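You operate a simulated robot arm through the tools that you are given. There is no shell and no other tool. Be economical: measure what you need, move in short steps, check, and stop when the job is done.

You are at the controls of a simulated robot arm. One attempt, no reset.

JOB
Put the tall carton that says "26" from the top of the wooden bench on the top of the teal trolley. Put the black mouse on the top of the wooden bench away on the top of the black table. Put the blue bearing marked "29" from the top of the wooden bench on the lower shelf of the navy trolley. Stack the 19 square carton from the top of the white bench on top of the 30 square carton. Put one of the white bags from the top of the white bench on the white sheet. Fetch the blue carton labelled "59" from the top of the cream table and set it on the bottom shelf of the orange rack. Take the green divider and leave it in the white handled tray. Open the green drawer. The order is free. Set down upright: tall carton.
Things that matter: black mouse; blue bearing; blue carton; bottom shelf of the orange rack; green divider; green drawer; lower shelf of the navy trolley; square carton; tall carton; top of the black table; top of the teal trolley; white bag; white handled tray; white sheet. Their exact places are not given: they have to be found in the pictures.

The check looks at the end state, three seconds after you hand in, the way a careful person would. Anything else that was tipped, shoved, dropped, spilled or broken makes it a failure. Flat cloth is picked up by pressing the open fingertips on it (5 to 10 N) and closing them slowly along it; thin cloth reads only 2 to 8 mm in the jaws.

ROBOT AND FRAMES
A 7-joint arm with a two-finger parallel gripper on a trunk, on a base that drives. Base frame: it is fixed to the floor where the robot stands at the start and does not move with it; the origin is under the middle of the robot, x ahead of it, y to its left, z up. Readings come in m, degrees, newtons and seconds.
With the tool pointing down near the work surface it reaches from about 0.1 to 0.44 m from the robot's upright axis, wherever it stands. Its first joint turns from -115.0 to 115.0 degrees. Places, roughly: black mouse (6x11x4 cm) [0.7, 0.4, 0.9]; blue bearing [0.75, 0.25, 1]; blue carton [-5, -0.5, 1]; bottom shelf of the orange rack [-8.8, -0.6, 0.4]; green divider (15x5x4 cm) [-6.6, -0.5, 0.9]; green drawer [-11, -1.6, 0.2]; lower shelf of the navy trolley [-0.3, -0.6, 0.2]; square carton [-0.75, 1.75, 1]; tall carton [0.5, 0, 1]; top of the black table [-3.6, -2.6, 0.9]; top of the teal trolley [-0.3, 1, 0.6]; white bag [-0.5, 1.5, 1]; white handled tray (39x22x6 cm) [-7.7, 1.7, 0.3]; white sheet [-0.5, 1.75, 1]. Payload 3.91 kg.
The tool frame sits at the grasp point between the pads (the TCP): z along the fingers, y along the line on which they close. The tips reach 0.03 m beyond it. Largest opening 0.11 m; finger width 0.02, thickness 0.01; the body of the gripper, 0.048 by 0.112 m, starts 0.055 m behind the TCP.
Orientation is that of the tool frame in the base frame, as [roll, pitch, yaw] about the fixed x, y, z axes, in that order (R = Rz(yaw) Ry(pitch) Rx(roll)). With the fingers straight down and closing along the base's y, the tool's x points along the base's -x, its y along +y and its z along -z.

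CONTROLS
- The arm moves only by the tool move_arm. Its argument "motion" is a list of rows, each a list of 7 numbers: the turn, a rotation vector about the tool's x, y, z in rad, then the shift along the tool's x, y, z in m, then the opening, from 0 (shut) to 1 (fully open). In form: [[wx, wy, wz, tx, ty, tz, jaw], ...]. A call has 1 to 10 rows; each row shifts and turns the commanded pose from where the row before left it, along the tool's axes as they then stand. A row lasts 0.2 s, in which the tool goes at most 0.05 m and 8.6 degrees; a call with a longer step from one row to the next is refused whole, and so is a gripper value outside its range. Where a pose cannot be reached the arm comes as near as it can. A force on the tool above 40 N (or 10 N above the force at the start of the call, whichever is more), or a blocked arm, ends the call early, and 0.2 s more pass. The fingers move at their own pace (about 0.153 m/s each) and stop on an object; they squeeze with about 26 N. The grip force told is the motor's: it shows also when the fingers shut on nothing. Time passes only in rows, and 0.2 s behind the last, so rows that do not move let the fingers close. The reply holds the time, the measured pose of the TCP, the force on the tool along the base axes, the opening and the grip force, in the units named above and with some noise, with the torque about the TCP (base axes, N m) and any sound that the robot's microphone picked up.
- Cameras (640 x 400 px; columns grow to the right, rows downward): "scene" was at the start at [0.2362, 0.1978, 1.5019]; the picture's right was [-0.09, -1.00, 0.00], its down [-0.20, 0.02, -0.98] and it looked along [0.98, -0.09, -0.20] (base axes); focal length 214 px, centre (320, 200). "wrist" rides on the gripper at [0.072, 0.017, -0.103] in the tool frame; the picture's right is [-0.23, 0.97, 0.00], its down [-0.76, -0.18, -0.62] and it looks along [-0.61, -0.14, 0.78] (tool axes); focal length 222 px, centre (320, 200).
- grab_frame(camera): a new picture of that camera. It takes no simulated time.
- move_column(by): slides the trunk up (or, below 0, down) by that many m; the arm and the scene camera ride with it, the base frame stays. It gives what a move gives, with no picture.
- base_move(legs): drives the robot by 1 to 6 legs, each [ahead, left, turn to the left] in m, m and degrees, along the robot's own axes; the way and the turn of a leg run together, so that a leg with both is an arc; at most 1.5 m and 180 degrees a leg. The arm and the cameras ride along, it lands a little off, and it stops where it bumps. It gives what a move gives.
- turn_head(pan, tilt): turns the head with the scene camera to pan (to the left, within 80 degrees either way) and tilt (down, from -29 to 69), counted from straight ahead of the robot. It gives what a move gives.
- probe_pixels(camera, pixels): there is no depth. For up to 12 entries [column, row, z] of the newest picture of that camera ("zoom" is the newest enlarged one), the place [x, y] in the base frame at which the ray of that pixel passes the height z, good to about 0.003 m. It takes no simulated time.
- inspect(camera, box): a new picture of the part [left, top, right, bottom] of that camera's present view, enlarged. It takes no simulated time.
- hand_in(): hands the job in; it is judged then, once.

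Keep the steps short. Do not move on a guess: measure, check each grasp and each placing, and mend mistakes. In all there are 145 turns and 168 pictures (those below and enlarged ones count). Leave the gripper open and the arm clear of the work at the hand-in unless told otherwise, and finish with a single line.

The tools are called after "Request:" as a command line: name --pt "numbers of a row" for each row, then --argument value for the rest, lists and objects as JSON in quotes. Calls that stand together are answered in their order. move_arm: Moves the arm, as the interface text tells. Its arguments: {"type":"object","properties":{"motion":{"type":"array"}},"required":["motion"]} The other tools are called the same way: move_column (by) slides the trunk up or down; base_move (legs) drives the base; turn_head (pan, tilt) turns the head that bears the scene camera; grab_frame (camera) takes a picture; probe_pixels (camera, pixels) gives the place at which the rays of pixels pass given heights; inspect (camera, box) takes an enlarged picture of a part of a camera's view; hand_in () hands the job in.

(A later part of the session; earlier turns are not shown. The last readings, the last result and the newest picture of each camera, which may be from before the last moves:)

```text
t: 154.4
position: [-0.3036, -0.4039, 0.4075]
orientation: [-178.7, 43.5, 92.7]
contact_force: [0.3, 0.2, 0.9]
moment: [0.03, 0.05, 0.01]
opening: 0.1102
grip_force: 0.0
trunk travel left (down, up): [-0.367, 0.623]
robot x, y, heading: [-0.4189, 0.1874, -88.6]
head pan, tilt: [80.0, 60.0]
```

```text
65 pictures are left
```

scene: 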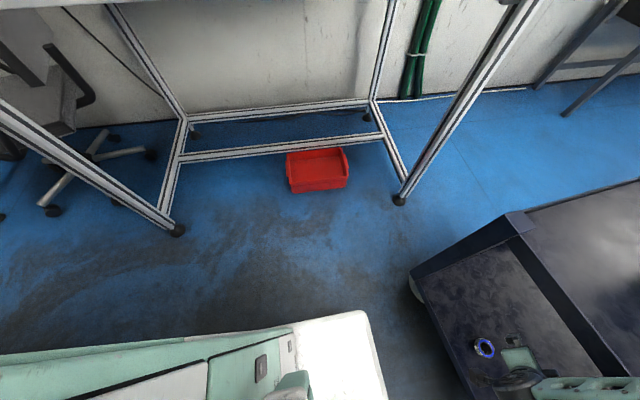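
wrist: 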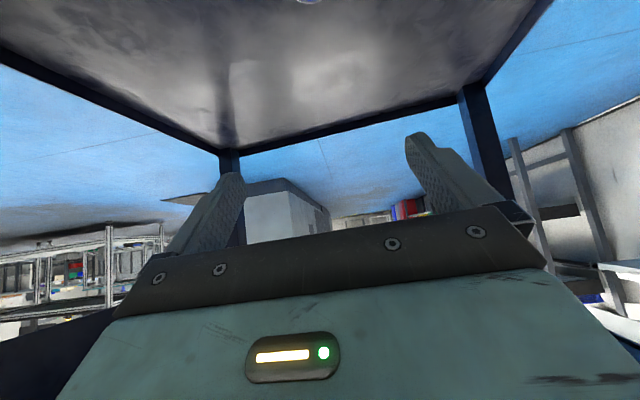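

Free now (forces ≈0). Try backing 0.1 carefully.

Request:
base_move --legs '[[-0.1, 0, 0]]'

Request:
turn_head --pan 0 --tilt 50

Request:
grab_frame --camera "scene"

```text
t: 155.6
position: [-0.3064, -0.3029, 0.4069]
orientation: [-178.7, 43.5, 92.6]
contact_force: [0.8, 0.1, 0.2]
moment: [-0.01, 0.01, 0.01]
opening: 0.1098
grip_force: 0.1
trunk travel left (down, up): [-0.367, 0.623]
robot x, y, heading: [-0.4228, 0.29, -88.3]
head pan, tilt: [80.0, 60.0]
```

```text
t: 157.1
position: [-0.3064, -0.3028, 0.4073]
orientation: [-178.7, 43.5, 92.5]
contact_force: [-0.5, 0.5, 0.4]
moment: [-0.02, 0.0, -0.02]
opening: 0.1101
grip_force: 0.1
trunk travel left (down, up): [-0.367, 0.623]
robot x, y, heading: [-0.4235, 0.2838, -88.7]
head pan, tilt: [0.0, 50.0]
```

```text
64 pictures are left
```

scene: 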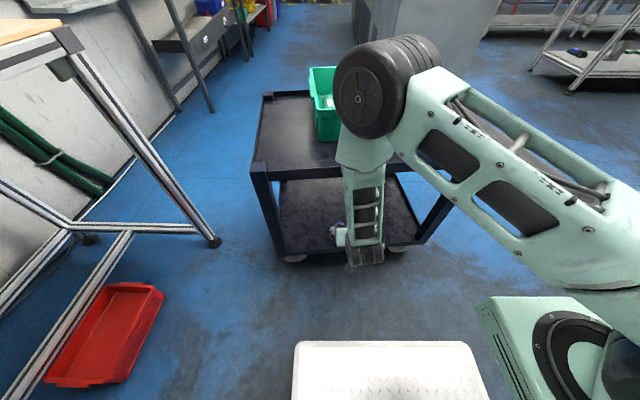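

Backing works. Another 0.1 back, then raise the trunk, untilt.

Request:
base_move --legs '[[-0.1, 0, 0]]'

Request:
move_column --by 0.4

Request:
grab_frame --camera "scene"

```text
t: 158.3
position: [-0.3093, -0.202, 0.4073]
orientation: [-178.7, 43.5, 92.7]
contact_force: [-0.2, 0.1, 0.1]
moment: [0.0, 0.01, -0.01]
opening: 0.1099
grip_force: 0.1
trunk travel left (down, up): [-0.367, 0.623]
robot x, y, heading: [-0.4252, 0.3891, -88.5]
head pan, tilt: [0.0, 50.0]
```

```text
t: 162.1
position: [-0.3096, -0.2029, 0.8074]
orientation: [-178.7, 43.5, 92.7]
contact_force: [0.6, 0.7, 0.6]
moment: [-0.03, -0.02, 0.02]
opening: 0.1099
grip_force: 0.1
trunk travel left (down, up): [-0.767, 0.223]
robot x, y, heading: [-0.4241, 0.387, -88.7]
head pan, tilt: [0.0, 50.0]
```

```text
63 pictures are left
```

scene: 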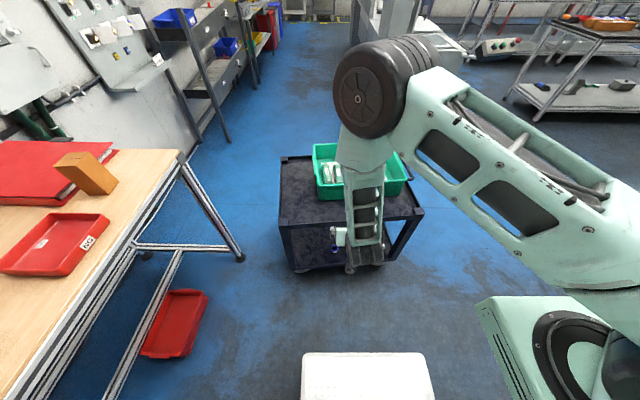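

Raise the rest, untilt, turn to the wooden bench and drive to the mouse.

Request:
move_column --by 0.2

Request:
move_arm --pt "0 0.13 0 0 0 -0.01 1" --pt "0 0.13 0 0 0 -0.01 1" --pt "0 0.13 0 0 0 -0.01 1" --pt "0 0.13 0 0 0 -0.01 1" --pt "0 0.13 0 0 0 -0.01 1" --pt "0 0.11 0 0 0 -0.01 1" --pt "0 0 0 0 0 0 1"

Request:
base_move --legs '[[0.12, 0, 0], [0, 0, 89], [0.5, 0.03, 0]]'

Request:
grab_frame --camera "wrist"

Request:
grab_frame --camera "scene"

```text
t: 164.3
position: [-0.3089, -0.2022, 1.0083]
orientation: [-178.6, 43.6, 92.6]
contact_force: [-0.5, 0.6, 0.0]
moment: [0.01, -0.03, -0.02]
opening: 0.1099
grip_force: 0.1
trunk travel left (down, up): [-0.967, 0.023]
robot x, y, heading: [-0.4268, 0.3872, -88.5]
head pan, tilt: [0.0, 50.0]
```

```text
t: 165.9
position: [-0.3092, -0.1772, 1.0611]
orientation: [-179.0, -0.1, 91.7]
contact_force: [0.6, 0.1, -0.2]
moment: [0.02, 0.05, 0.0]
opening: 0.1097
grip_force: 0.0
trunk travel left (down, up): [-0.967, 0.023]
robot x, y, heading: [-0.429, 0.383, -88.7]
head pan, tilt: [0.0, 50.0]
```

```text
t: 173.5
position: [0.6464, 0.4156, 1.0616]
orientation: [-179.1, 0.0, -178.9]
contact_force: [0.7, -0.3, -0.5]
moment: [0.01, 0.01, -0.03]
opening: 0.1099
grip_force: 0.1
trunk travel left (down, up): [-0.967, 0.023]
robot x, y, heading: [0.0788, 0.304, 0.6]
head pan, tilt: [0.0, 50.0]
```

```text
62 pictures are left
```

wrist: 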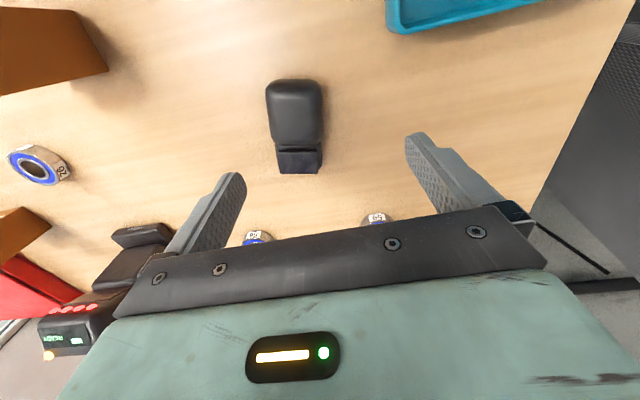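

```text
61 pictures are left
```

scene: 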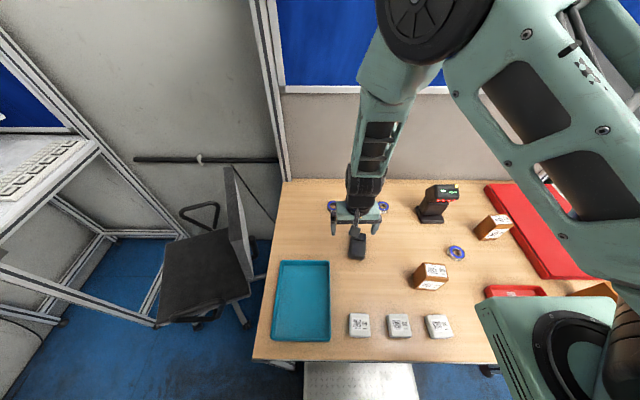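

Everything on the bench is in order. Probe the mouse outline at z≈0.92.

Request:
probe_pixels --camera "wrist" --pixels '[[266, 95, 0.92], [322, 92, 0.92], [271, 130, 0.92], [325, 125, 0.92], [280, 172, 0.92], [320, 172, 0.92], [293, 80, 0.92]]'

```text
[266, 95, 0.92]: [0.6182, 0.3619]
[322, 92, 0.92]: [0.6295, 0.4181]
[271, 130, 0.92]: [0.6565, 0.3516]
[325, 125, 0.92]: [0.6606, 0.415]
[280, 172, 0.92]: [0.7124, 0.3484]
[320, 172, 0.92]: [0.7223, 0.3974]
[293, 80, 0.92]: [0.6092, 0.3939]
```

Mouse centre (0.658, 0.384), axis turned −10°. Rotate, centre, descend to 0.94, close.

Request:
move_arm --pt "0 0 0 -0.009 -0.031 0 1" --pt "0 0 0.087 0 0 0 1" --pt "0 0 0.087 0 0 0.02 1" --pt "0 0 0 0 0 0.04 1" --pt "0 0 0 0 0 0.04 1" --pt "0 0 0 0 0 0.02 1" --pt "0 0 0 0 0 0 0" --pt "0 0 0 0 0 0 0" --pt "0 0 0 0 0 0 0"

Request:
grab_frame --camera "wrist"

```text
t: 175.5
position: [0.656, 0.3827, 0.942]
orientation: [-179.0, 0.1, 171.1]
contact_force: [0.1, -0.1, 0.2]
moment: [0.0, -0.02, -0.01]
opening: 0.0578
grip_force: 25.8
trunk travel left (down, up): [-0.967, 0.023]
robot x, y, heading: [0.0793, 0.3024, 0.7]
head pan, tilt: [0.0, 50.0]
```

```text
60 pictures are left
```

wrist: 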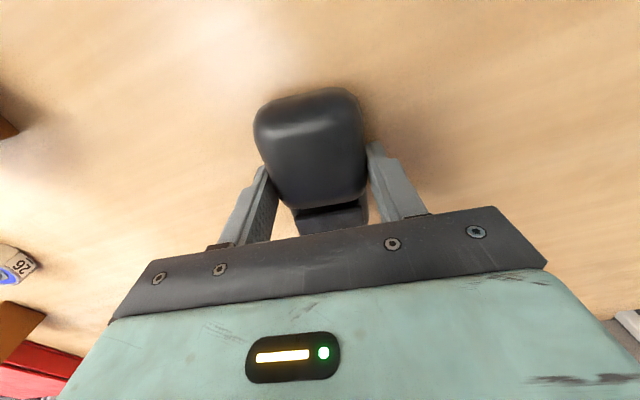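

Mouse gripped (0.0578). Lift, retract, back out, turn around and look west.

Request:
move_arm --pt "0 0 0 0 0 -0.04 0" --pt "0 0 0 0 0 -0.04 0" --pt "0 0 0 0 0 -0.04 0" --pt "0 0 0 0 0 -0.04 0" --pt "0 0 0 0.03 -0.02 -0.02 0" --pt "0 0 0 0.03 -0.02 0 0" --pt "0 0 0 0.03 -0.02 0 0"

Request:
base_move --legs '[[-0.5, -0.03, 0], [0, 0, 179], [0.9, 0, 0]]'

Request:
turn_head --pan 15 --tilt 25

Request:
grab_frame --camera "scene"

Request:
turn_head --pan 75 --tilt 25

Request:
grab_frame --camera "scene"

```text
t: 177.1
position: [0.5586, 0.3404, 1.124]
orientation: [-179.2, 0.1, 171.2]
contact_force: [0.0, 0.5, -0.7]
moment: [-0.02, 0.02, -0.01]
opening: 0.0576
grip_force: 26.2
trunk travel left (down, up): [-0.967, 0.023]
robot x, y, heading: [0.0795, 0.3064, 1.1]
head pan, tilt: [0.0, 50.0]
```

```text
t: 191.6
position: [-1.7916, 0.271, 1.1243]
orientation: [-179.1, 0.1, -10.9]
contact_force: [-0.2, -0.7, -0.8]
moment: [-0.01, 0.0, 0.02]
opening: 0.0578
grip_force: 25.7
trunk travel left (down, up): [-0.967, 0.023]
robot x, y, heading: [-1.3163, 0.2941, 178.9]
head pan, tilt: [0.0, 50.0]
```

```text
t: 192.5
position: [-1.7916, 0.2713, 1.1235]
orientation: [-179.0, 0.0, -10.9]
contact_force: [0.5, 0.1, -1.7]
moment: [-0.02, 0.0, 0.01]
opening: 0.0577
grip_force: 26.6
trunk travel left (down, up): [-0.967, 0.023]
robot x, y, heading: [-1.3126, 0.2891, 178.7]
head pan, tilt: [15.0, 25.0]
```

```text
59 pictures are left
```

scene: 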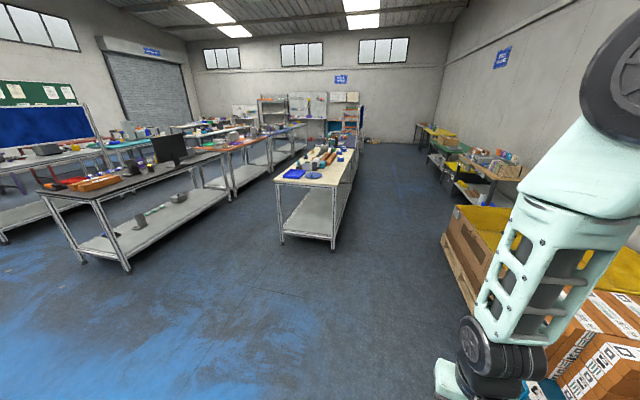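

```text
t: 193.8
position: [-1.7915, 0.2695, 1.1237]
orientation: [-178.9, 0.2, -11.0]
contact_force: [-0.7, -0.8, -0.3]
moment: [-0.02, 0.01, -0.01]
opening: 0.0574
grip_force: 26.6
trunk travel left (down, up): [-0.967, 0.023]
robot x, y, heading: [-1.3165, 0.288, 178.9]
head pan, tilt: [75.0, 25.0]
```

```text
58 pictures are left
```

scene: 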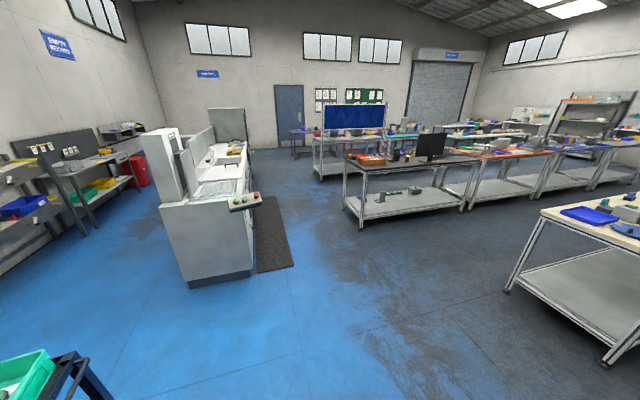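

The black table (with monitor) is around x −2.75…−4.3, near edge y≈−2.3. Drive diagonally to ≈(−3.0,−1.45) and face it.

Request:
base_move --legs '[[0, 0, 46], [1.2, 0, 0], [1.15, 0, 0], [0, 0, 45]]'

Request:
turn_head --pan 0 --tilt 45

Request:
grab_frame --camera "scene"

Request:
probe_pixels --camera "scene" --pixels '[[320, 200, 0.9], [320, 300, 0.9], [320, 300, 0.0]]'

```text
t: 209.5
position: [-2.9358, -1.8553, 1.1229]
orientation: [-179.0, 0.2, 81.0]
contact_force: [0.5, -0.6, -0.8]
moment: [0.01, -0.02, 0.01]
opening: 0.0573
grip_force: 26.0
trunk travel left (down, up): [-0.967, 0.023]
robot x, y, heading: [-2.9682, -1.3791, -89.3]
head pan, tilt: [75.0, 25.0]
```

```text
t: 210.9
position: [-2.9335, -1.8533, 1.1227]
orientation: [-179.0, 0.0, 81.0]
contact_force: [0.2, -0.6, -1.4]
moment: [0.0, -0.02, -0.01]
opening: 0.0574
grip_force: 25.7
trunk travel left (down, up): [-0.967, 0.023]
robot x, y, heading: [-2.9709, -1.3784, -89.6]
head pan, tilt: [0.0, 45.0]
```

```text
57 pictures are left
```

scene: 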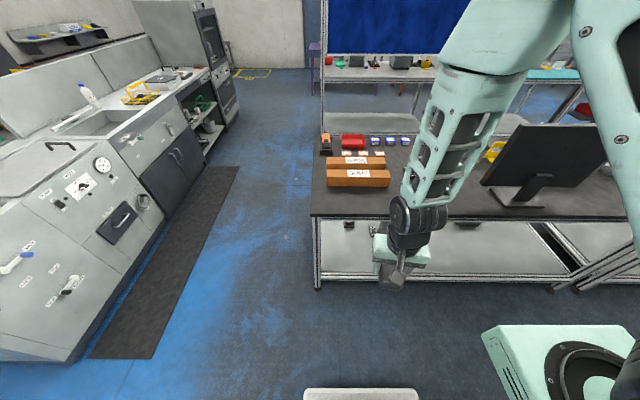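

```text
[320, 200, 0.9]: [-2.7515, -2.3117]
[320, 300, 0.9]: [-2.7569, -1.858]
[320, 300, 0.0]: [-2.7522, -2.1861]
```

Probe free spot: cartons' right end (390,187), monitor base (487,205), table edge.

Request:
probe_pixels --camera "scene" --pixels '[[391, 187, 0.9], [327, 187, 0.9], [312, 215, 0.9], [560, 220, 0.9], [490, 195, 0.9], [545, 205, 0.9], [387, 163, 0.9], [465, 212, 0.9]]'

Request:
base_move --legs '[[0.3, -0.12, 0]]'

Request:
turn_head --pan -5 --tilt 60

Request:
grab_frame --camera "scene"

Request:
grab_frame --camera "wrist"

```text
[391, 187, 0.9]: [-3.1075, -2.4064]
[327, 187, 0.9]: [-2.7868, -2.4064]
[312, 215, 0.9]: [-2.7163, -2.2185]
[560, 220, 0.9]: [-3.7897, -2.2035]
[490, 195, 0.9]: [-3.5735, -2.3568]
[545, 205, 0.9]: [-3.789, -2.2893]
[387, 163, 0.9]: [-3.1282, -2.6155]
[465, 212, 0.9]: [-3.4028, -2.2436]
```

```text
t: 213.1
position: [-3.0515, -2.1551, 1.1237]
orientation: [-179.0, 0.1, 80.9]
contact_force: [-0.4, -0.2, -0.4]
moment: [-0.03, -0.01, 0.0]
opening: 0.0578
grip_force: 25.8
trunk travel left (down, up): [-0.967, 0.023]
robot x, y, heading: [-3.0875, -1.6765, -89.8]
head pan, tilt: [0.0, 45.0]
```

```text
t: 213.9
position: [-3.0527, -2.1552, 1.1227]
orientation: [-179.1, 0.1, 80.8]
contact_force: [-0.6, -0.5, -0.8]
moment: [0.0, 0.01, -0.02]
opening: 0.0573
grip_force: 26.4
trunk travel left (down, up): [-0.967, 0.023]
robot x, y, heading: [-3.0794, -1.6795, -89.5]
head pan, tilt: [-5.0, 60.0]
```

```text
56 pictures are left
```

scene: 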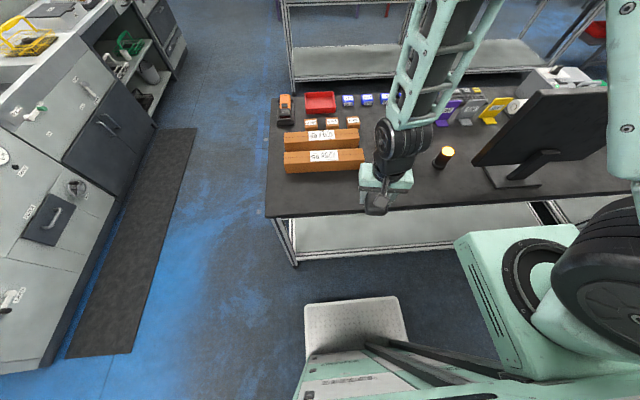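

```text
55 pictures are left
```

wrist: 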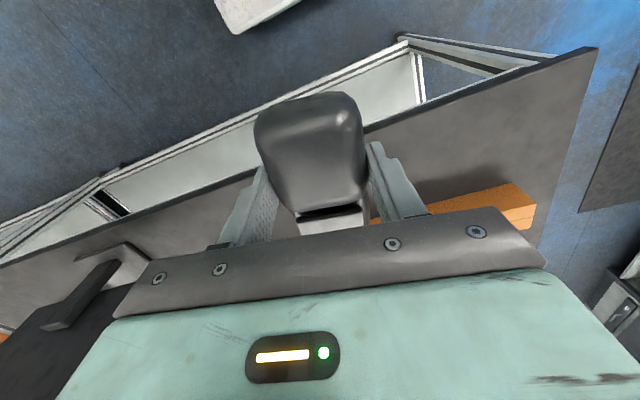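

Probe cup (442,168), monitor base (515,185), spot (402,190).

Request:
probe_pixels --camera "scene" --pixels '[[442, 168, 0.9], [495, 188, 0.9], [402, 192, 0.9], [365, 170, 0.9], [266, 216, 0.9], [420, 210, 0.9]]'

```text
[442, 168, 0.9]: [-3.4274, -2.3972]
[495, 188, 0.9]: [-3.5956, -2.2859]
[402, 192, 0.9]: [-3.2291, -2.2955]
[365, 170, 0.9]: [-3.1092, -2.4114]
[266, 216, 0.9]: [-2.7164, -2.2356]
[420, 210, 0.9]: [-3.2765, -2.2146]
```

Carry the mouse to (−3.25, −2.36) and lower to z≈0.99.

Request:
move_arm --pt "0 0 0 -0.039 -0.027 0 0" --pt "0 0 0 -0.039 -0.027 0 0" --pt "0 0 0 -0.039 -0.027 0 0" --pt "0 0 0 -0.039 -0.027 0 0" --pt "0 0 0 -0.039 -0.027 0 0" --pt "0 0 0 -0.039 -0.027 0 0" --pt "0 0 0 0 0 0.045 0" --pt "0 0 0 0 0 0.045 0" --pt "0 0 0 0 0 0.04 0" --pt "0 0 0 0 0 0 0"

Request:
grab_frame --camera "scene"

Request:
move_arm --pt "0 0 0 0 0 0.012 0" --pt "0 0 0 0 0 0.008 0" --pt "0 0 0 0 0 0.006 0" --pt "0 0 0 0 0 0.005 0" --pt "0 0 0 0 0 0.005 0" --pt "0 0 0 0 0 0.004 0" --pt "0 0 0 0 0 0 0"

Request:
inspect --camera "scene" --box '[340, 100, 520, 230]'

```text
t: 216.1
position: [-3.2503, -2.3601, 0.9975]
orientation: [-179.0, 0.1, 80.8]
contact_force: [-1.0, 0.2, -1.3]
moment: [0.03, 0.01, 0.0]
opening: 0.0574
grip_force: 25.7
trunk travel left (down, up): [-0.967, 0.023]
robot x, y, heading: [-3.0855, -1.6732, -89.3]
head pan, tilt: [-5.0, 60.0]
```

```text
54 pictures are left
```

scene: 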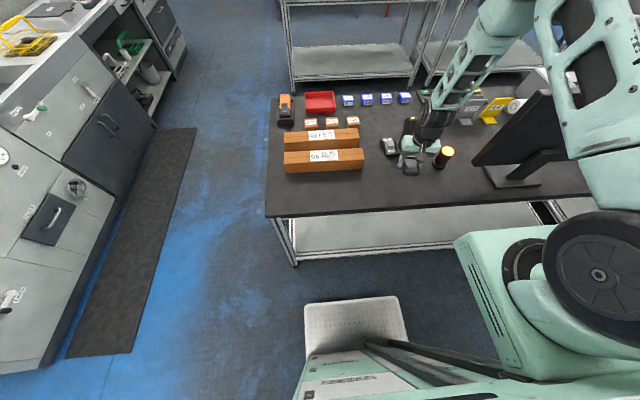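

```text
t: 217.7
position: [-3.2521, -2.3604, 0.9563]
orientation: [-179.0, 0.0, 80.8]
contact_force: [-0.2, -0.6, -1.2]
moment: [-0.01, 0.01, -0.01]
opening: 0.0578
grip_force: 25.9
trunk travel left (down, up): [-0.967, 0.023]
robot x, y, heading: [-3.0866, -1.6811, -89.6]
head pan, tilt: [-5.0, 60.0]
```

```text
3.08 times, centred on (430, 165) of scene
```

zoom: 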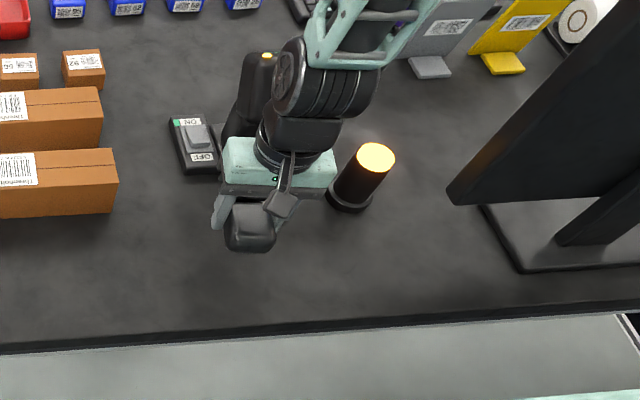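

Not yet in contact. Continue in 4 mm steps.

Request:
move_arm --pt "0 0 0 0 0 0.004 0" --pt "0 0 0 0 0 0.004 0" --pt "0 0 0 0 0 0.003 0" --pt "0 0 0 0 0 0.003 0" --pt "0 0 0 0 0 0.003 0" --pt "0 0 0 0 0 0 0"

```text
t: 219.1
position: [-3.2526, -2.362, 0.9387]
orientation: [-179.0, 0.2, 80.7]
contact_force: [0.0, -0.1, -1.7]
moment: [-0.02, 0.03, 0.01]
opening: 0.0574
grip_force: 25.9
trunk travel left (down, up): [-0.967, 0.023]
robot x, y, heading: [-3.082, -1.6779, -89.6]
head pan, tilt: [-5.0, 60.0]
```

Request:
move_arm --pt "0 0 0 0 0 0.003 0" --pt "0 0 0 0 0 0.003 0" --pt "0 0 0 0 0 0.003 0" --pt "0 0 0 0 0 0.003 0" --pt "0 0 0 0 0 0.003 0" --pt "0 0 0 0 0 0.003 0" --pt "0 0 0 0 0 0 0"

Request:
grab_frame --camera "wrist"

```text
t: 220.7
position: [-3.2528, -2.3618, 0.9211]
orientation: [-179.0, 0.1, 80.8]
contact_force: [-0.8, -0.1, -0.2]
moment: [-0.01, -0.01, 0.01]
opening: 0.0575
grip_force: 25.9
trunk travel left (down, up): [-0.967, 0.023]
robot x, y, heading: [-3.0875, -1.6785, -89.5]
head pan, tilt: [-5.0, 60.0]
```

```text
52 pictures are left
```

wrist: 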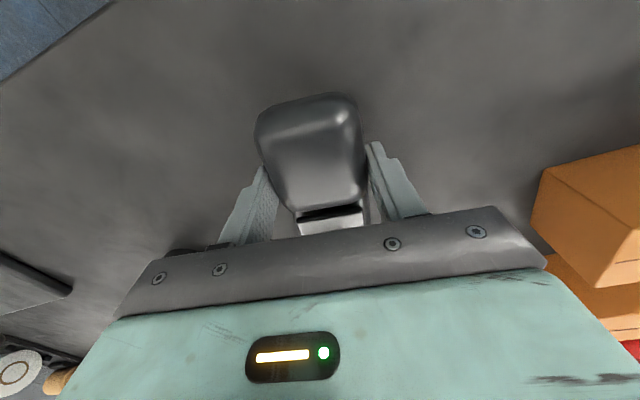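

Request:
move_arm --pt "0 0 0 0 0 0.003 0" --pt "0 0 0 0 0 0.003 0" --pt "0 0 0 0 0 0.003 0" --pt "0 0 0 0 0 0.003 0" --pt "0 0 0 0 0 0.003 0" --pt "0 0 0 0 0 0 0"

```text
t: 221.9
position: [-3.2546, -2.3608, 0.9101]
orientation: [-179.0, 0.2, 80.9]
contact_force: [-0.4, 10.2, 28.5]
moment: [0.25, -1.02, 0.31]
opening: 0.0576
grip_force: 25.9
trunk travel left (down, up): [-0.967, 0.023]
robot x, y, heading: [-3.0868, -1.677, -89.9]
head pan, tilt: [-5.0, 60.0]
stopped in row 6: the force on the tool passed its limit at 43 N (the readings are from after the stop); the commanded pose is now the measured one
```

Contact (28 N). Ease 2 mm, open and rise straight up, then retract.

Request:
move_arm --pt "0 0 0 0 0 -0.002 0" --pt "0 0 0 0 0 0 0.7" --pt "0 0 0 0 0 0 0.8" --pt "0 0 0 0 0 -0.03 0.8" --pt "0 0 0 0 0 -0.045 0.8" --pt "0 0 0 0 0 -0.045 1" --pt "0 0 0 0 0 -0.045 1" --pt "0 0 0 0.04 0 -0.03 1" --pt "0 0 0 0.045 0 0 1" --pt "0 0 0 0.045 0 0 1"

Request:
inspect --camera "scene" --box '[340, 90, 540, 230]'

```text
t: 224.1
position: [-3.2289, -2.2339, 1.1064]
orientation: [-179.0, 0.2, 80.8]
contact_force: [-0.1, 0.0, 0.9]
moment: [0.02, 0.0, 0.03]
opening: 0.1099
grip_force: 0.1
trunk travel left (down, up): [-0.967, 0.023]
robot x, y, heading: [-3.0842, -1.6781, -89.7]
head pan, tilt: [-5.0, 60.0]
```

```text
2.86 times, centred on (440, 160) of scene
```

zoom: 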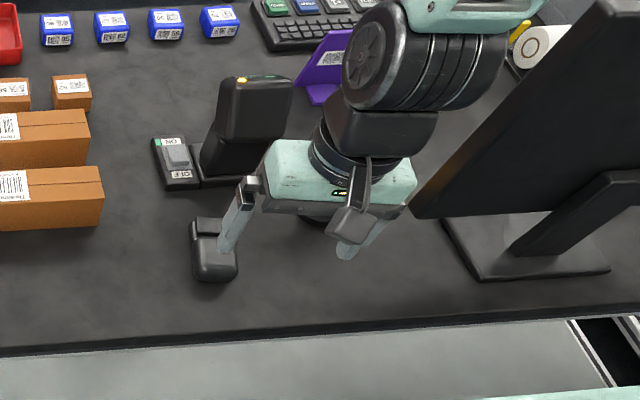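

Mouse is on the black table. Next the cream table: back off, turn west, drive along the aisle, and look.

Request:
base_move --legs '[[-0.2, 0, 0], [0, 0, -90], [0.6, 0, 0]]'

Request:
turn_head --pan -20 --tilt 35

Request:
grab_frame --camera "scene"

Request:
probe_pixels --camera "scene" --pixels '[[320, 200, 0.9], [320, 200, 0.0]]'

```text
t: 232.5
position: [-4.2431, -1.3307, 1.1065]
orientation: [-178.9, 0.2, -9.6]
contact_force: [-0.4, -0.4, 0.2]
moment: [0.02, -0.01, 0.0]
opening: 0.1098
grip_force: 0.0
trunk travel left (down, up): [-0.967, 0.023]
robot x, y, heading: [-3.6895, -1.4831, -179.9]
head pan, tilt: [-5.0, 60.0]
```

```text
t: 233.4
position: [-4.2426, -1.3302, 1.106]
orientation: [-178.9, 0.2, -9.5]
contact_force: [0.1, -0.3, -0.2]
moment: [0.03, 0.02, -0.04]
opening: 0.1099
grip_force: 0.1
trunk travel left (down, up): [-0.967, 0.023]
robot x, y, heading: [-3.685, -1.4778, -179.8]
head pan, tilt: [-20.0, 35.0]
```

```text
50 pictures are left
```

scene: 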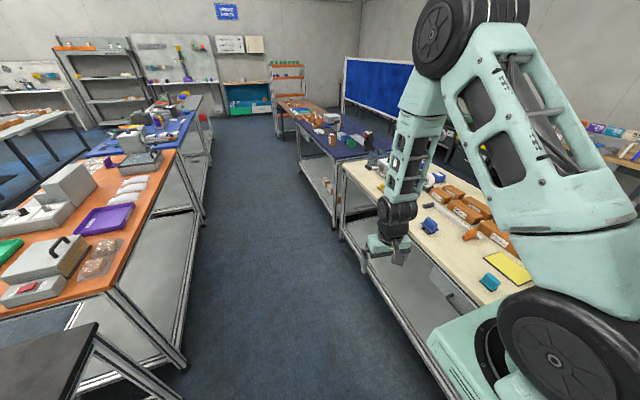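

```text
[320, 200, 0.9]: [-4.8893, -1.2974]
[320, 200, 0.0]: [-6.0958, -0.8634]
```

Aisle is clear. Drive 1.15 on, turn right 90° to face the cream table.

Request:
base_move --legs '[[1.1, -0.02, 0], [0, 0, -90]]'

Request:
turn_head --pan 5 --tilt 55

Request:
grab_frame --camera "scene"

Request:
probe_pixels --camera "scene" --pixels '[[320, 200, 0.9], [320, 200, 0.0], [320, 230, 0.9]]'

```text
t: 242.8
position: [-4.6367, -0.9042, 1.1058]
orientation: [-179.0, 0.2, -98.7]
contact_force: [-0.2, -0.7, -0.6]
moment: [-0.01, 0.0, 0.01]
opening: 0.11
grip_force: 0.0
trunk travel left (down, up): [-0.967, 0.023]
robot x, y, heading: [-4.7789, -1.4613, 91.0]
head pan, tilt: [-20.0, 35.0]
```

```text
t: 243.7
position: [-4.638, -0.9042, 1.1053]
orientation: [-179.0, 0.2, -98.7]
contact_force: [-0.7, 0.4, 0.4]
moment: [0.0, -0.02, 0.04]
opening: 0.1099
grip_force: 0.0
trunk travel left (down, up): [-0.967, 0.023]
robot x, y, heading: [-4.7772, -1.4639, 90.8]
head pan, tilt: [5.0, 55.0]
```

```text
49 pictures are left
```

scene: 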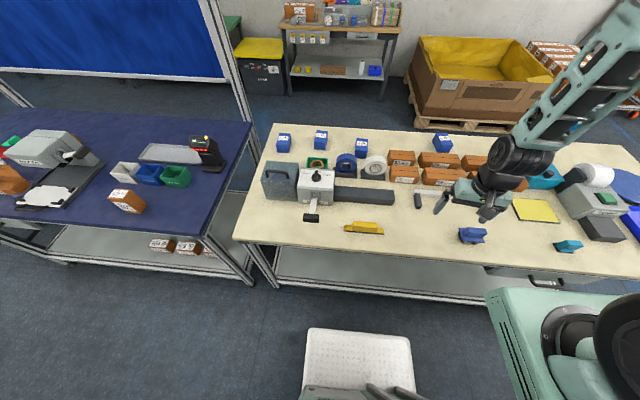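

```text
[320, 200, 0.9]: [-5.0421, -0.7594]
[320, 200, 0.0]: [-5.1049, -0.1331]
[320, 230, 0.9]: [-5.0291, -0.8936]
```

Blue cartons stand at the back of the cream table. Enlarge them.

Request:
inspect --camera "scene" --box '[260, 115, 470, 225]'

Request:
probe_pixels --camera "scene" --pixels '[[284, 150, 0.9], [320, 149, 0.9], [361, 157, 0.9], [443, 150, 0.9], [345, 175, 0.9], [236, 240, 0.9], [640, 280, 0.9]]'

```text
3.05 times, centred on (365, 170) of scene
```

zoom: 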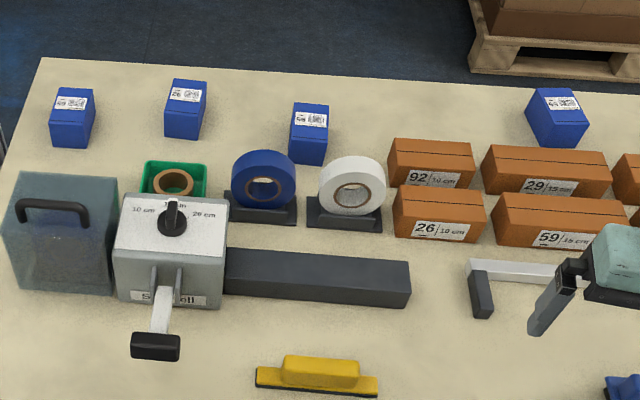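

```text
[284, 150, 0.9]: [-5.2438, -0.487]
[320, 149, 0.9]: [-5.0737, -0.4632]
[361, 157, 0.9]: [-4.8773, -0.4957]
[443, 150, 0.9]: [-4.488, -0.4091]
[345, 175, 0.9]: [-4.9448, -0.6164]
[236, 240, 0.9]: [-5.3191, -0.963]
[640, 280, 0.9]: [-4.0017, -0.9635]
```

Request:
inspect --camera "scene" --box '[272, 128, 336, 168]'

Request:
inspect --camera "scene" --box '[340, 130, 372, 162]'

Request:
inspect --camera "scene" --box '[424, 128, 464, 160]'

```text
10.00 times, centred on (304, 148) of scene
```

zoom: 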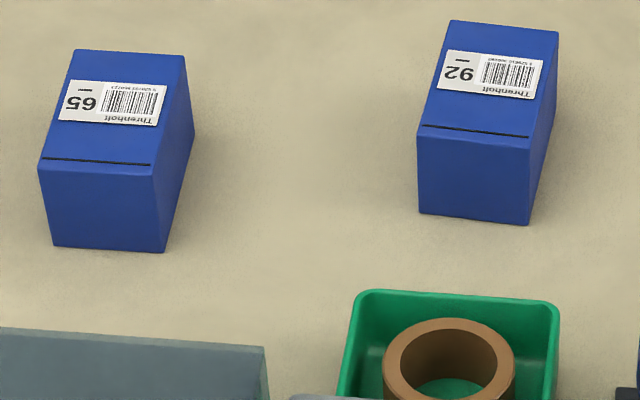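

```text
12.50 times, centred on (356, 146) of scene
```

zoom: 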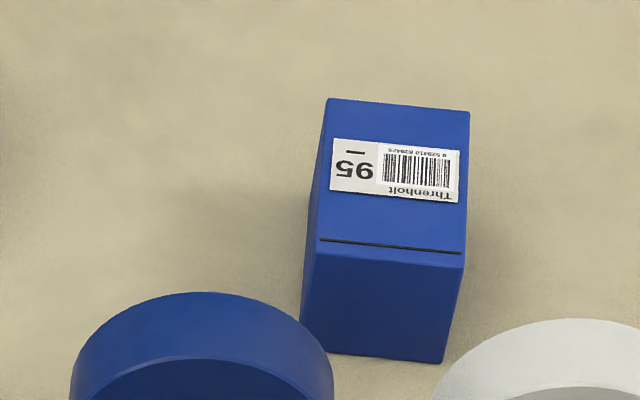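

```text
12.50 times, centred on (444, 144) of scene
```

zoom: 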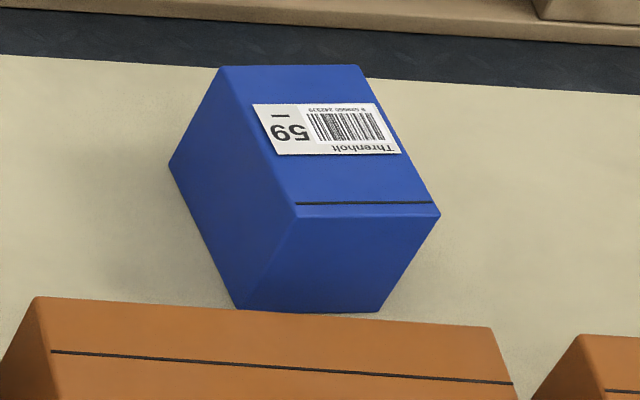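

The labels are upside-down from here (59/65 are ambiguous). The wrist camera sees them the other way up: drive closer and read them there.

Request:
base_move --legs '[[0.14, 0.15, 0]]'

Request:
grab_frame --camera "wrist"

```text
t: 245.3
position: [-4.7917, -0.767, 1.1063]
orientation: [-179.0, 0.2, -98.5]
contact_force: [0.1, -0.7, -0.5]
moment: [0.01, 0.02, -0.02]
opening: 0.1104
grip_force: 0.1
trunk travel left (down, up): [-0.967, 0.023]
robot x, y, heading: [-4.9289, -1.3238, 90.9]
head pan, tilt: [5.0, 55.0]
```

```text
44 pictures are left
```

wrist: 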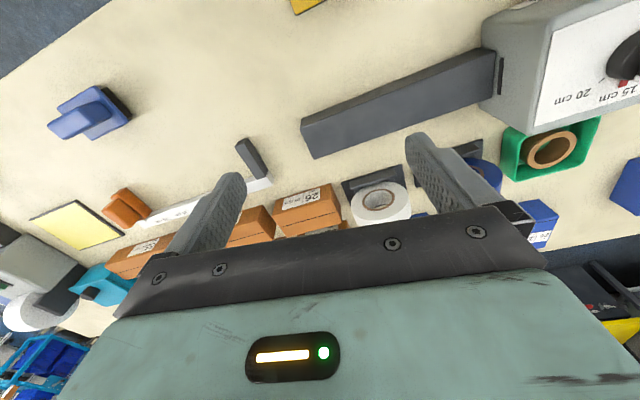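

Calibrate reading: enlarge the second carton (x≈−5.07) in the wrist view.

Request:
inspect --camera "wrist" --box '[510, 190, 574, 250]'

```text
6.67 times, centred on (542, 220) of wrist
```

zoom: 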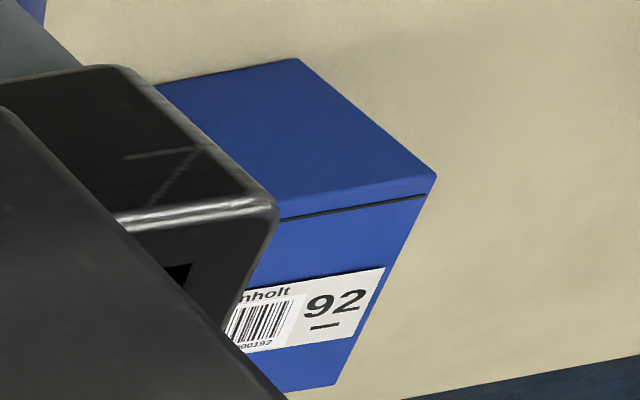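

My reading is right-way-up: so the 59 is the fourth carton at ≈(−4.49,−0.41). Slide right 0.3 and reach over it to verify.

Request:
base_move --legs '[[0, -0.3, -1]]'

Request:
move_arm --pt "0 0 0 -0.045 0.005 -0.005 1" --pt "0 0 0 -0.045 0.005 0 1" --pt "0 0 0 -0.045 0.005 0 1" --pt "0 0 0 -0.045 0.005 0 1" --pt "0 0 0 -0.045 0.005 0 1" --pt "0 0 0 0 0 0 1"

Request:
grab_frame --camera "wrist"

```text
t: 247.4
position: [-4.4859, -0.7638, 1.1058]
orientation: [-179.0, 0.2, -99.4]
contact_force: [-0.2, 0.6, 0.2]
moment: [0.0, -0.02, -0.03]
opening: 0.1097
grip_force: 0.0
trunk travel left (down, up): [-0.967, 0.023]
robot x, y, heading: [-4.6323, -1.3215, 90.1]
head pan, tilt: [5.0, 55.0]
```

```text
t: 248.8
position: [-4.4747, -0.5381, 1.1113]
orientation: [-179.0, 0.2, -99.3]
contact_force: [-0.3, -1.0, -0.8]
moment: [-0.01, 0.0, -0.02]
opening: 0.1101
grip_force: 0.1
trunk travel left (down, up): [-0.967, 0.023]
robot x, y, heading: [-4.6315, -1.3202, 90.2]
head pan, tilt: [5.0, 55.0]
```

```text
42 pictures are left
```

wrist: 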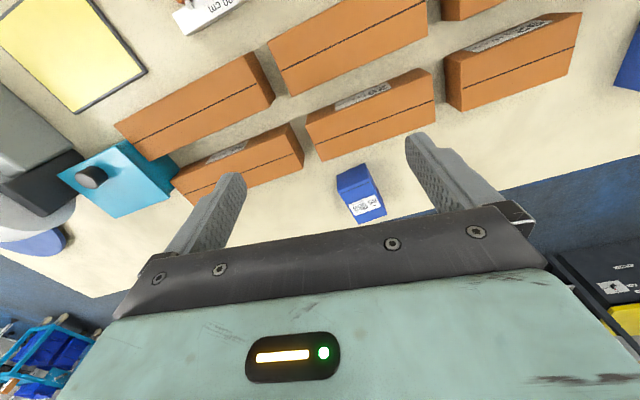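

Request:
inspect --camera "wrist" --box '[325, 155, 405, 230]'

Request:
probe_pixels --camera "zoom" --pixels '[[320, 200, 0.96]]'

Request:
probe_pixels --camera "wrist" --pixels '[[337, 177, 0.9], [365, 162, 0.9], [341, 200, 0.96], [371, 187, 0.96], [385, 213, 0.96], [356, 224, 0.96], [337, 177, 0.93], [365, 162, 0.93]]'

```text
5.33 times, centred on (365, 192) of wrist
```

zoom: 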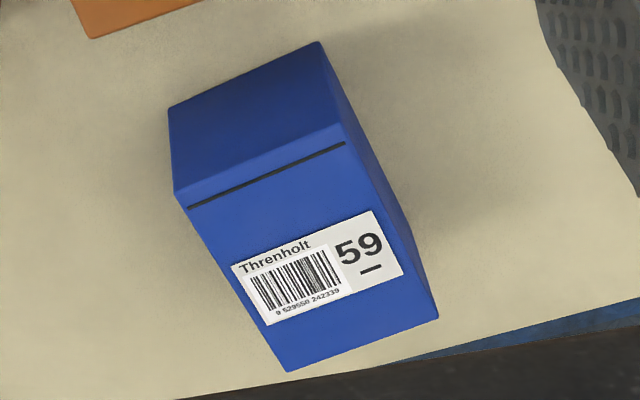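

```text
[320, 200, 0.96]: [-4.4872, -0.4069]
```

```text
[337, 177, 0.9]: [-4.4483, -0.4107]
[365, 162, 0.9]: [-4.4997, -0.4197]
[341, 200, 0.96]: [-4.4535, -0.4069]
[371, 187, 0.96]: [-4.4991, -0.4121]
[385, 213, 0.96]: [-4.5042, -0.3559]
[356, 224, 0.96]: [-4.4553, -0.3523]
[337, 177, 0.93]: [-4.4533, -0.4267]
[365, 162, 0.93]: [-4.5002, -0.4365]
```

Confirmed "59" at (−4.475,−0.385), too far from this side, near the back edge. I retract and go round the table's east end to the north side.

Request:
move_arm --pt "0 0 0 0.045 0 -0.005 1" --pt "0 0 0 0.045 0 0 1" --pt "0 0 0 0.045 0 0 1" --pt "0 0 0 0.045 0 0 1" --pt "0 0 0 0.045 0 0 1" --pt "0 0 0 0.03 0 0 1"

Request:
base_move --legs '[[-0.15, -0.1, 0], [0, 0, -90], [1.5, 0, 0], [0, 0, 90], [1.4, 0, 0]]'

Request:
turn_head --pan 50 --tilt 35

Request:
grab_frame --camera "scene"

```text
t: 250.2
position: [-4.5156, -0.7907, 1.1149]
orientation: [-179.0, 0.3, -99.4]
contact_force: [0.3, 0.1, 0.2]
moment: [-0.05, 0.01, 0.01]
opening: 0.1102
grip_force: 0.0
trunk travel left (down, up): [-0.967, 0.023]
robot x, y, heading: [-4.6327, -1.3191, 90.4]
head pan, tilt: [5.0, 55.0]
```

```text
t: 272.9
position: [-2.9041, 0.4358, 1.1146]
orientation: [-179.0, 0.2, -100.1]
contact_force: [-0.5, 0.7, 0.2]
moment: [0.04, -0.01, 0.02]
opening: 0.1101
grip_force: 0.1
trunk travel left (down, up): [-0.967, 0.023]
robot x, y, heading: [-3.0279, -0.0885, 89.6]
head pan, tilt: [5.0, 55.0]
```

```text
t: 274.0
position: [-2.9039, 0.4358, 1.1154]
orientation: [-179.0, 0.1, -100.2]
contact_force: [-0.7, -0.8, 0.5]
moment: [0.02, -0.02, 0.0]
opening: 0.1101
grip_force: 0.1
trunk travel left (down, up): [-0.967, 0.023]
robot x, y, heading: [-3.0235, -0.0898, 89.7]
head pan, tilt: [50.0, 35.0]
```

```text
40 pictures are left
```

scene: 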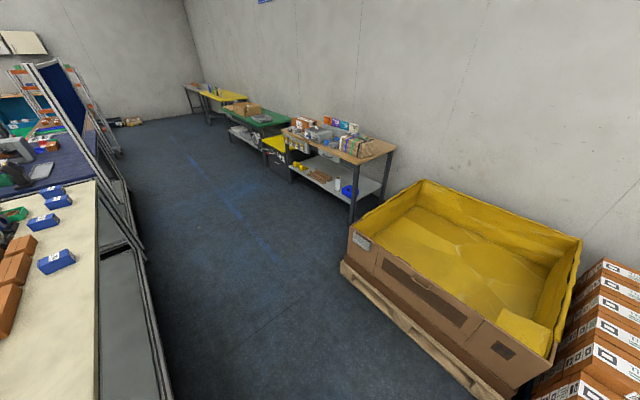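

Corridor north of the table is clear. Drive around to the north side, facing the carton.

Request:
base_move --legs '[[0.36, 0, 0], [0, 0, 90], [1.32, 0, 0], [0, 0, 90]]'

Request:
turn_head --pan -10 --tilt 60

Request:
grab_frame --camera "scene"

Request:
probe_pixels --camera "scene" --pixels '[[320, 200, 0.9], [320, 200, 0.0]]'

```text
t: 290.2
position: [-4.4477, -0.2766, 1.1158]
orientation: [-179.0, 0.3, 80.8]
contact_force: [-1.1, 0.6, -0.3]
moment: [-0.01, 0.01, 0.0]
opening: 0.11
grip_force: 0.1
trunk travel left (down, up): [-0.967, 0.023]
robot x, y, heading: [-4.3358, 0.255, -89.7]
head pan, tilt: [50.0, 35.0]
```

```text
t: 291.5
position: [-4.4467, -0.2774, 1.1159]
orientation: [-179.1, 0.2, 80.8]
contact_force: [-0.7, -0.2, 0.3]
moment: [-0.04, -0.01, 0.0]
opening: 0.1098
grip_force: 0.1
trunk travel left (down, up): [-0.967, 0.023]
robot x, y, heading: [-4.3344, 0.2538, -89.5]
head pan, tilt: [-10.0, 60.0]
```

```text
39 pictures are left
```

scene: 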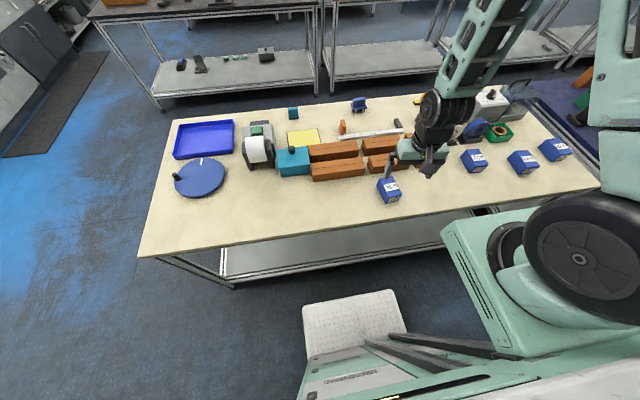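

```text
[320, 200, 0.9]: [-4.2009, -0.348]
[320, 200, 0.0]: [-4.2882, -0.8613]
```

Move above the carton and rotate 18° to match it, then check with the wrist.

Request:
move_arm --pt "0 0 0 -0.037 -0.0034 0 1" --pt "0 0 0 -0.037 -0.0034 0 1" --pt "0 0 0 -0.037 -0.0034 0 1" --pt "0 0 -0.11 0 0 0.02 1" --pt "0 0 -0.1 0 0 0.02 1" --pt "0 0 -0.1 0 0 0 1" --pt "0 0 0 0 0 0 1"

Request:
grab_frame --camera "wrist"

```text
t: 293.1
position: [-4.4767, -0.3854, 1.076]
orientation: [-179.0, -0.1, 98.8]
contact_force: [1.4, 0.0, 0.2]
moment: [0.01, 0.0, -0.01]
opening: 0.1101
grip_force: 0.0
trunk travel left (down, up): [-0.967, 0.023]
robot x, y, heading: [-4.3349, 0.2542, -89.4]
head pan, tilt: [-10.0, 60.0]
```

```text
38 pictures are left
```

wrist: 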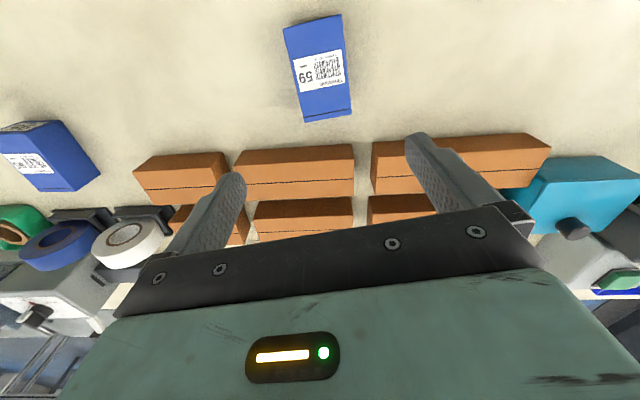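

Request:
probe_pixels --camera "wrist" --pixels '[[284, 29, 0.955], [341, 15, 0.955], [352, 109, 0.955], [303, 120, 0.955], [284, 29, 0.97], [341, 15, 0.97], [352, 109, 0.97], [303, 120, 0.97]]'

```text
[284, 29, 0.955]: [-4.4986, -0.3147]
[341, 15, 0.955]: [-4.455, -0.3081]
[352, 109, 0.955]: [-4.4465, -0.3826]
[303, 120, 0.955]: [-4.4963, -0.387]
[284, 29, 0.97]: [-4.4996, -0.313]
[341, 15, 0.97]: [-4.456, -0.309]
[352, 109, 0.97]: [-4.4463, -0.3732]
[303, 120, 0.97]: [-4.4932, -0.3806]
```

Table here is ≈0.87; carton centre ≈(−4.474,−0.356). Adjust, descend to 0.912, close.

Request:
move_arm --pt "0 0 0 0.029 0.0076 0 1" --pt "0 0 0.05 0 0 0.04 1" --pt "0 0 0 0 0 0.04 1" --pt "0 0 0 0 0 0.04 1" --pt "0 0 0 0 0 0.03 1" --pt "0 0 0 0 0 0.012 1" --pt "0 0 0 0 0 0 0" --pt "0 0 0 0 0 0 0" --pt "0 0 0 0 0 0 0"

Request:
grab_frame --camera "wrist"

```text
t: 295.1
position: [-4.4746, -0.3551, 0.9138]
orientation: [-179.0, 0.0, 95.9]
contact_force: [1.5, 0.0, 2.6]
moment: [-0.03, -0.18, 0.05]
opening: 0.0558
grip_force: 26.0
trunk travel left (down, up): [-0.967, 0.023]
robot x, y, heading: [-4.3333, 0.2511, -89.3]
head pan, tilt: [-10.0, 60.0]
```

```text
37 pictures are left
```

wrist: 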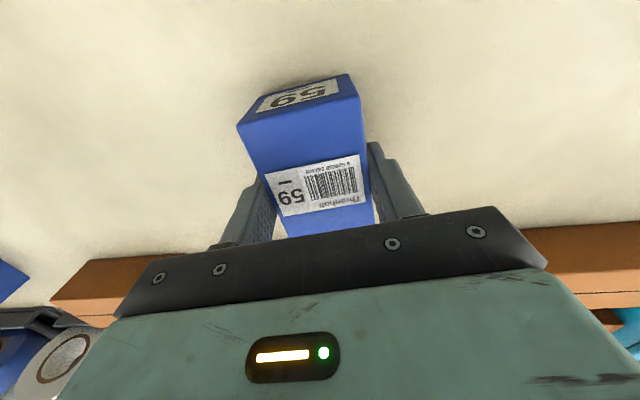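

Gripped (0.0558). Lift, retract, turn west along the north corridor to x≈−7.1 and look for the rack.

Request:
move_arm --pt "0 0 0 0 0 -0.045 0" --pt "0 0 0 0 0 -0.045 0" --pt "0 0 0 0 0 -0.045 0" --pt "0 0 0 0 0 -0.045 0" --pt "0 0 0 0.04 0 -0.02 0" --pt "0 0 0 0.04 0 0 0" --pt "0 0 0 0.04 0 0 0"

Request:
base_move --legs '[[-0.1, 0, 0], [0, 0, -90.5], [1.5, 0, 0], [1.2, 0, 0]]'

Request:
turn_head --pan 25 --tilt 35

Request:
grab_frame --camera "scene"

Request:
probe_pixels --camera "scene" --pixels '[[320, 200, 0.9], [320, 200, 0.0]]'

```text
t: 296.7
position: [-4.4859, -0.2382, 1.1126]
orientation: [-179.0, -0.1, 96.1]
contact_force: [0.6, -0.3, -2.1]
moment: [0.0, 0.03, -0.02]
opening: 0.0558
grip_force: 25.7
trunk travel left (down, up): [-0.967, 0.023]
robot x, y, heading: [-4.3331, 0.257, -89.5]
head pan, tilt: [-10.0, 60.0]
```

```text
t: 314.4
position: [-7.5239, 0.4967, 1.1131]
orientation: [-179.0, 0.0, 5.1]
contact_force: [-0.4, -1.1, -2.2]
moment: [-0.03, 0.03, -0.04]
opening: 0.056
grip_force: 26.4
trunk travel left (down, up): [-0.967, 0.023]
robot x, y, heading: [-7.0306, 0.3391, 180.0]
head pan, tilt: [-10.0, 60.0]
```

```text
t: 315.4
position: [-7.5236, 0.4974, 1.1134]
orientation: [-179.0, -0.1, 5.1]
contact_force: [-0.6, 0.1, -3.0]
moment: [0.0, -0.01, 0.01]
opening: 0.0556
grip_force: 25.7
trunk travel left (down, up): [-0.967, 0.023]
robot x, y, heading: [-7.037, 0.3445, 179.8]
head pan, tilt: [25.0, 35.0]
```

```text
36 pictures are left
```

scene: 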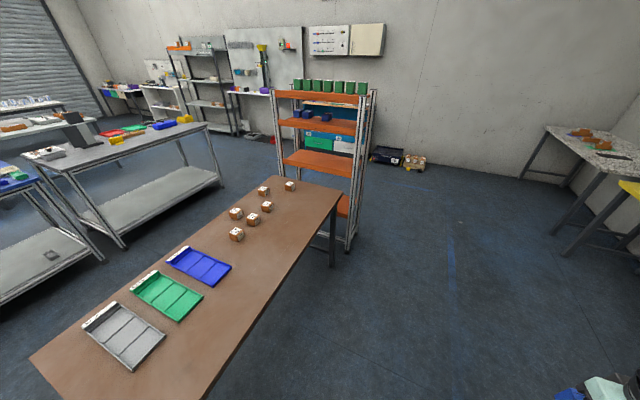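

```text
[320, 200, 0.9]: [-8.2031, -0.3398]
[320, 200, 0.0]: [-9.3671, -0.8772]
```

I see the orange rack and a brown table with coloured dividers. Enlarge both.

Request:
inspect --camera "scene" --box '[250, 80, 400, 260]'

Request:
probe_pixels --camera "scene" --pixels '[[347, 250, 0.0], [371, 225, 0.0], [333, 266, 0.0], [342, 190, 0.87], [30, 357, 0.87], [165, 295, 0.87], [199, 264, 0.87], [279, 173, 0.87], [204, 398, 0.87]]'

```text
2.22 times, centred on (325, 170) of scene
```

zoom: 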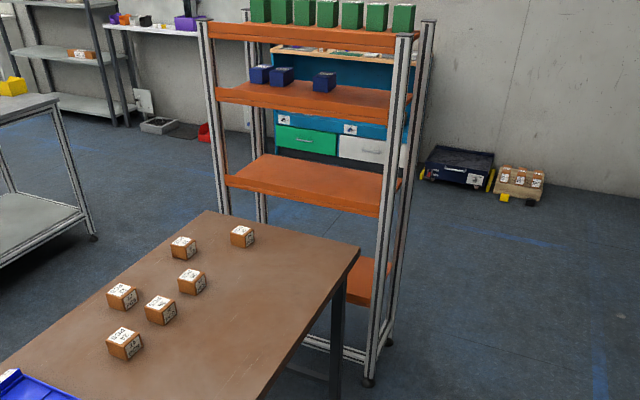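

```text
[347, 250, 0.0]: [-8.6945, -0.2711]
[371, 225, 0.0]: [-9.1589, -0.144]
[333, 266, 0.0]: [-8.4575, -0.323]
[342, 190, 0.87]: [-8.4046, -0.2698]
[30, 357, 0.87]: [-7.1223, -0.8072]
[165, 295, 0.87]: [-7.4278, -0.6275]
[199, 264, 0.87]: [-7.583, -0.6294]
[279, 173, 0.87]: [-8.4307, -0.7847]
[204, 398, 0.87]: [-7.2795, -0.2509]
```

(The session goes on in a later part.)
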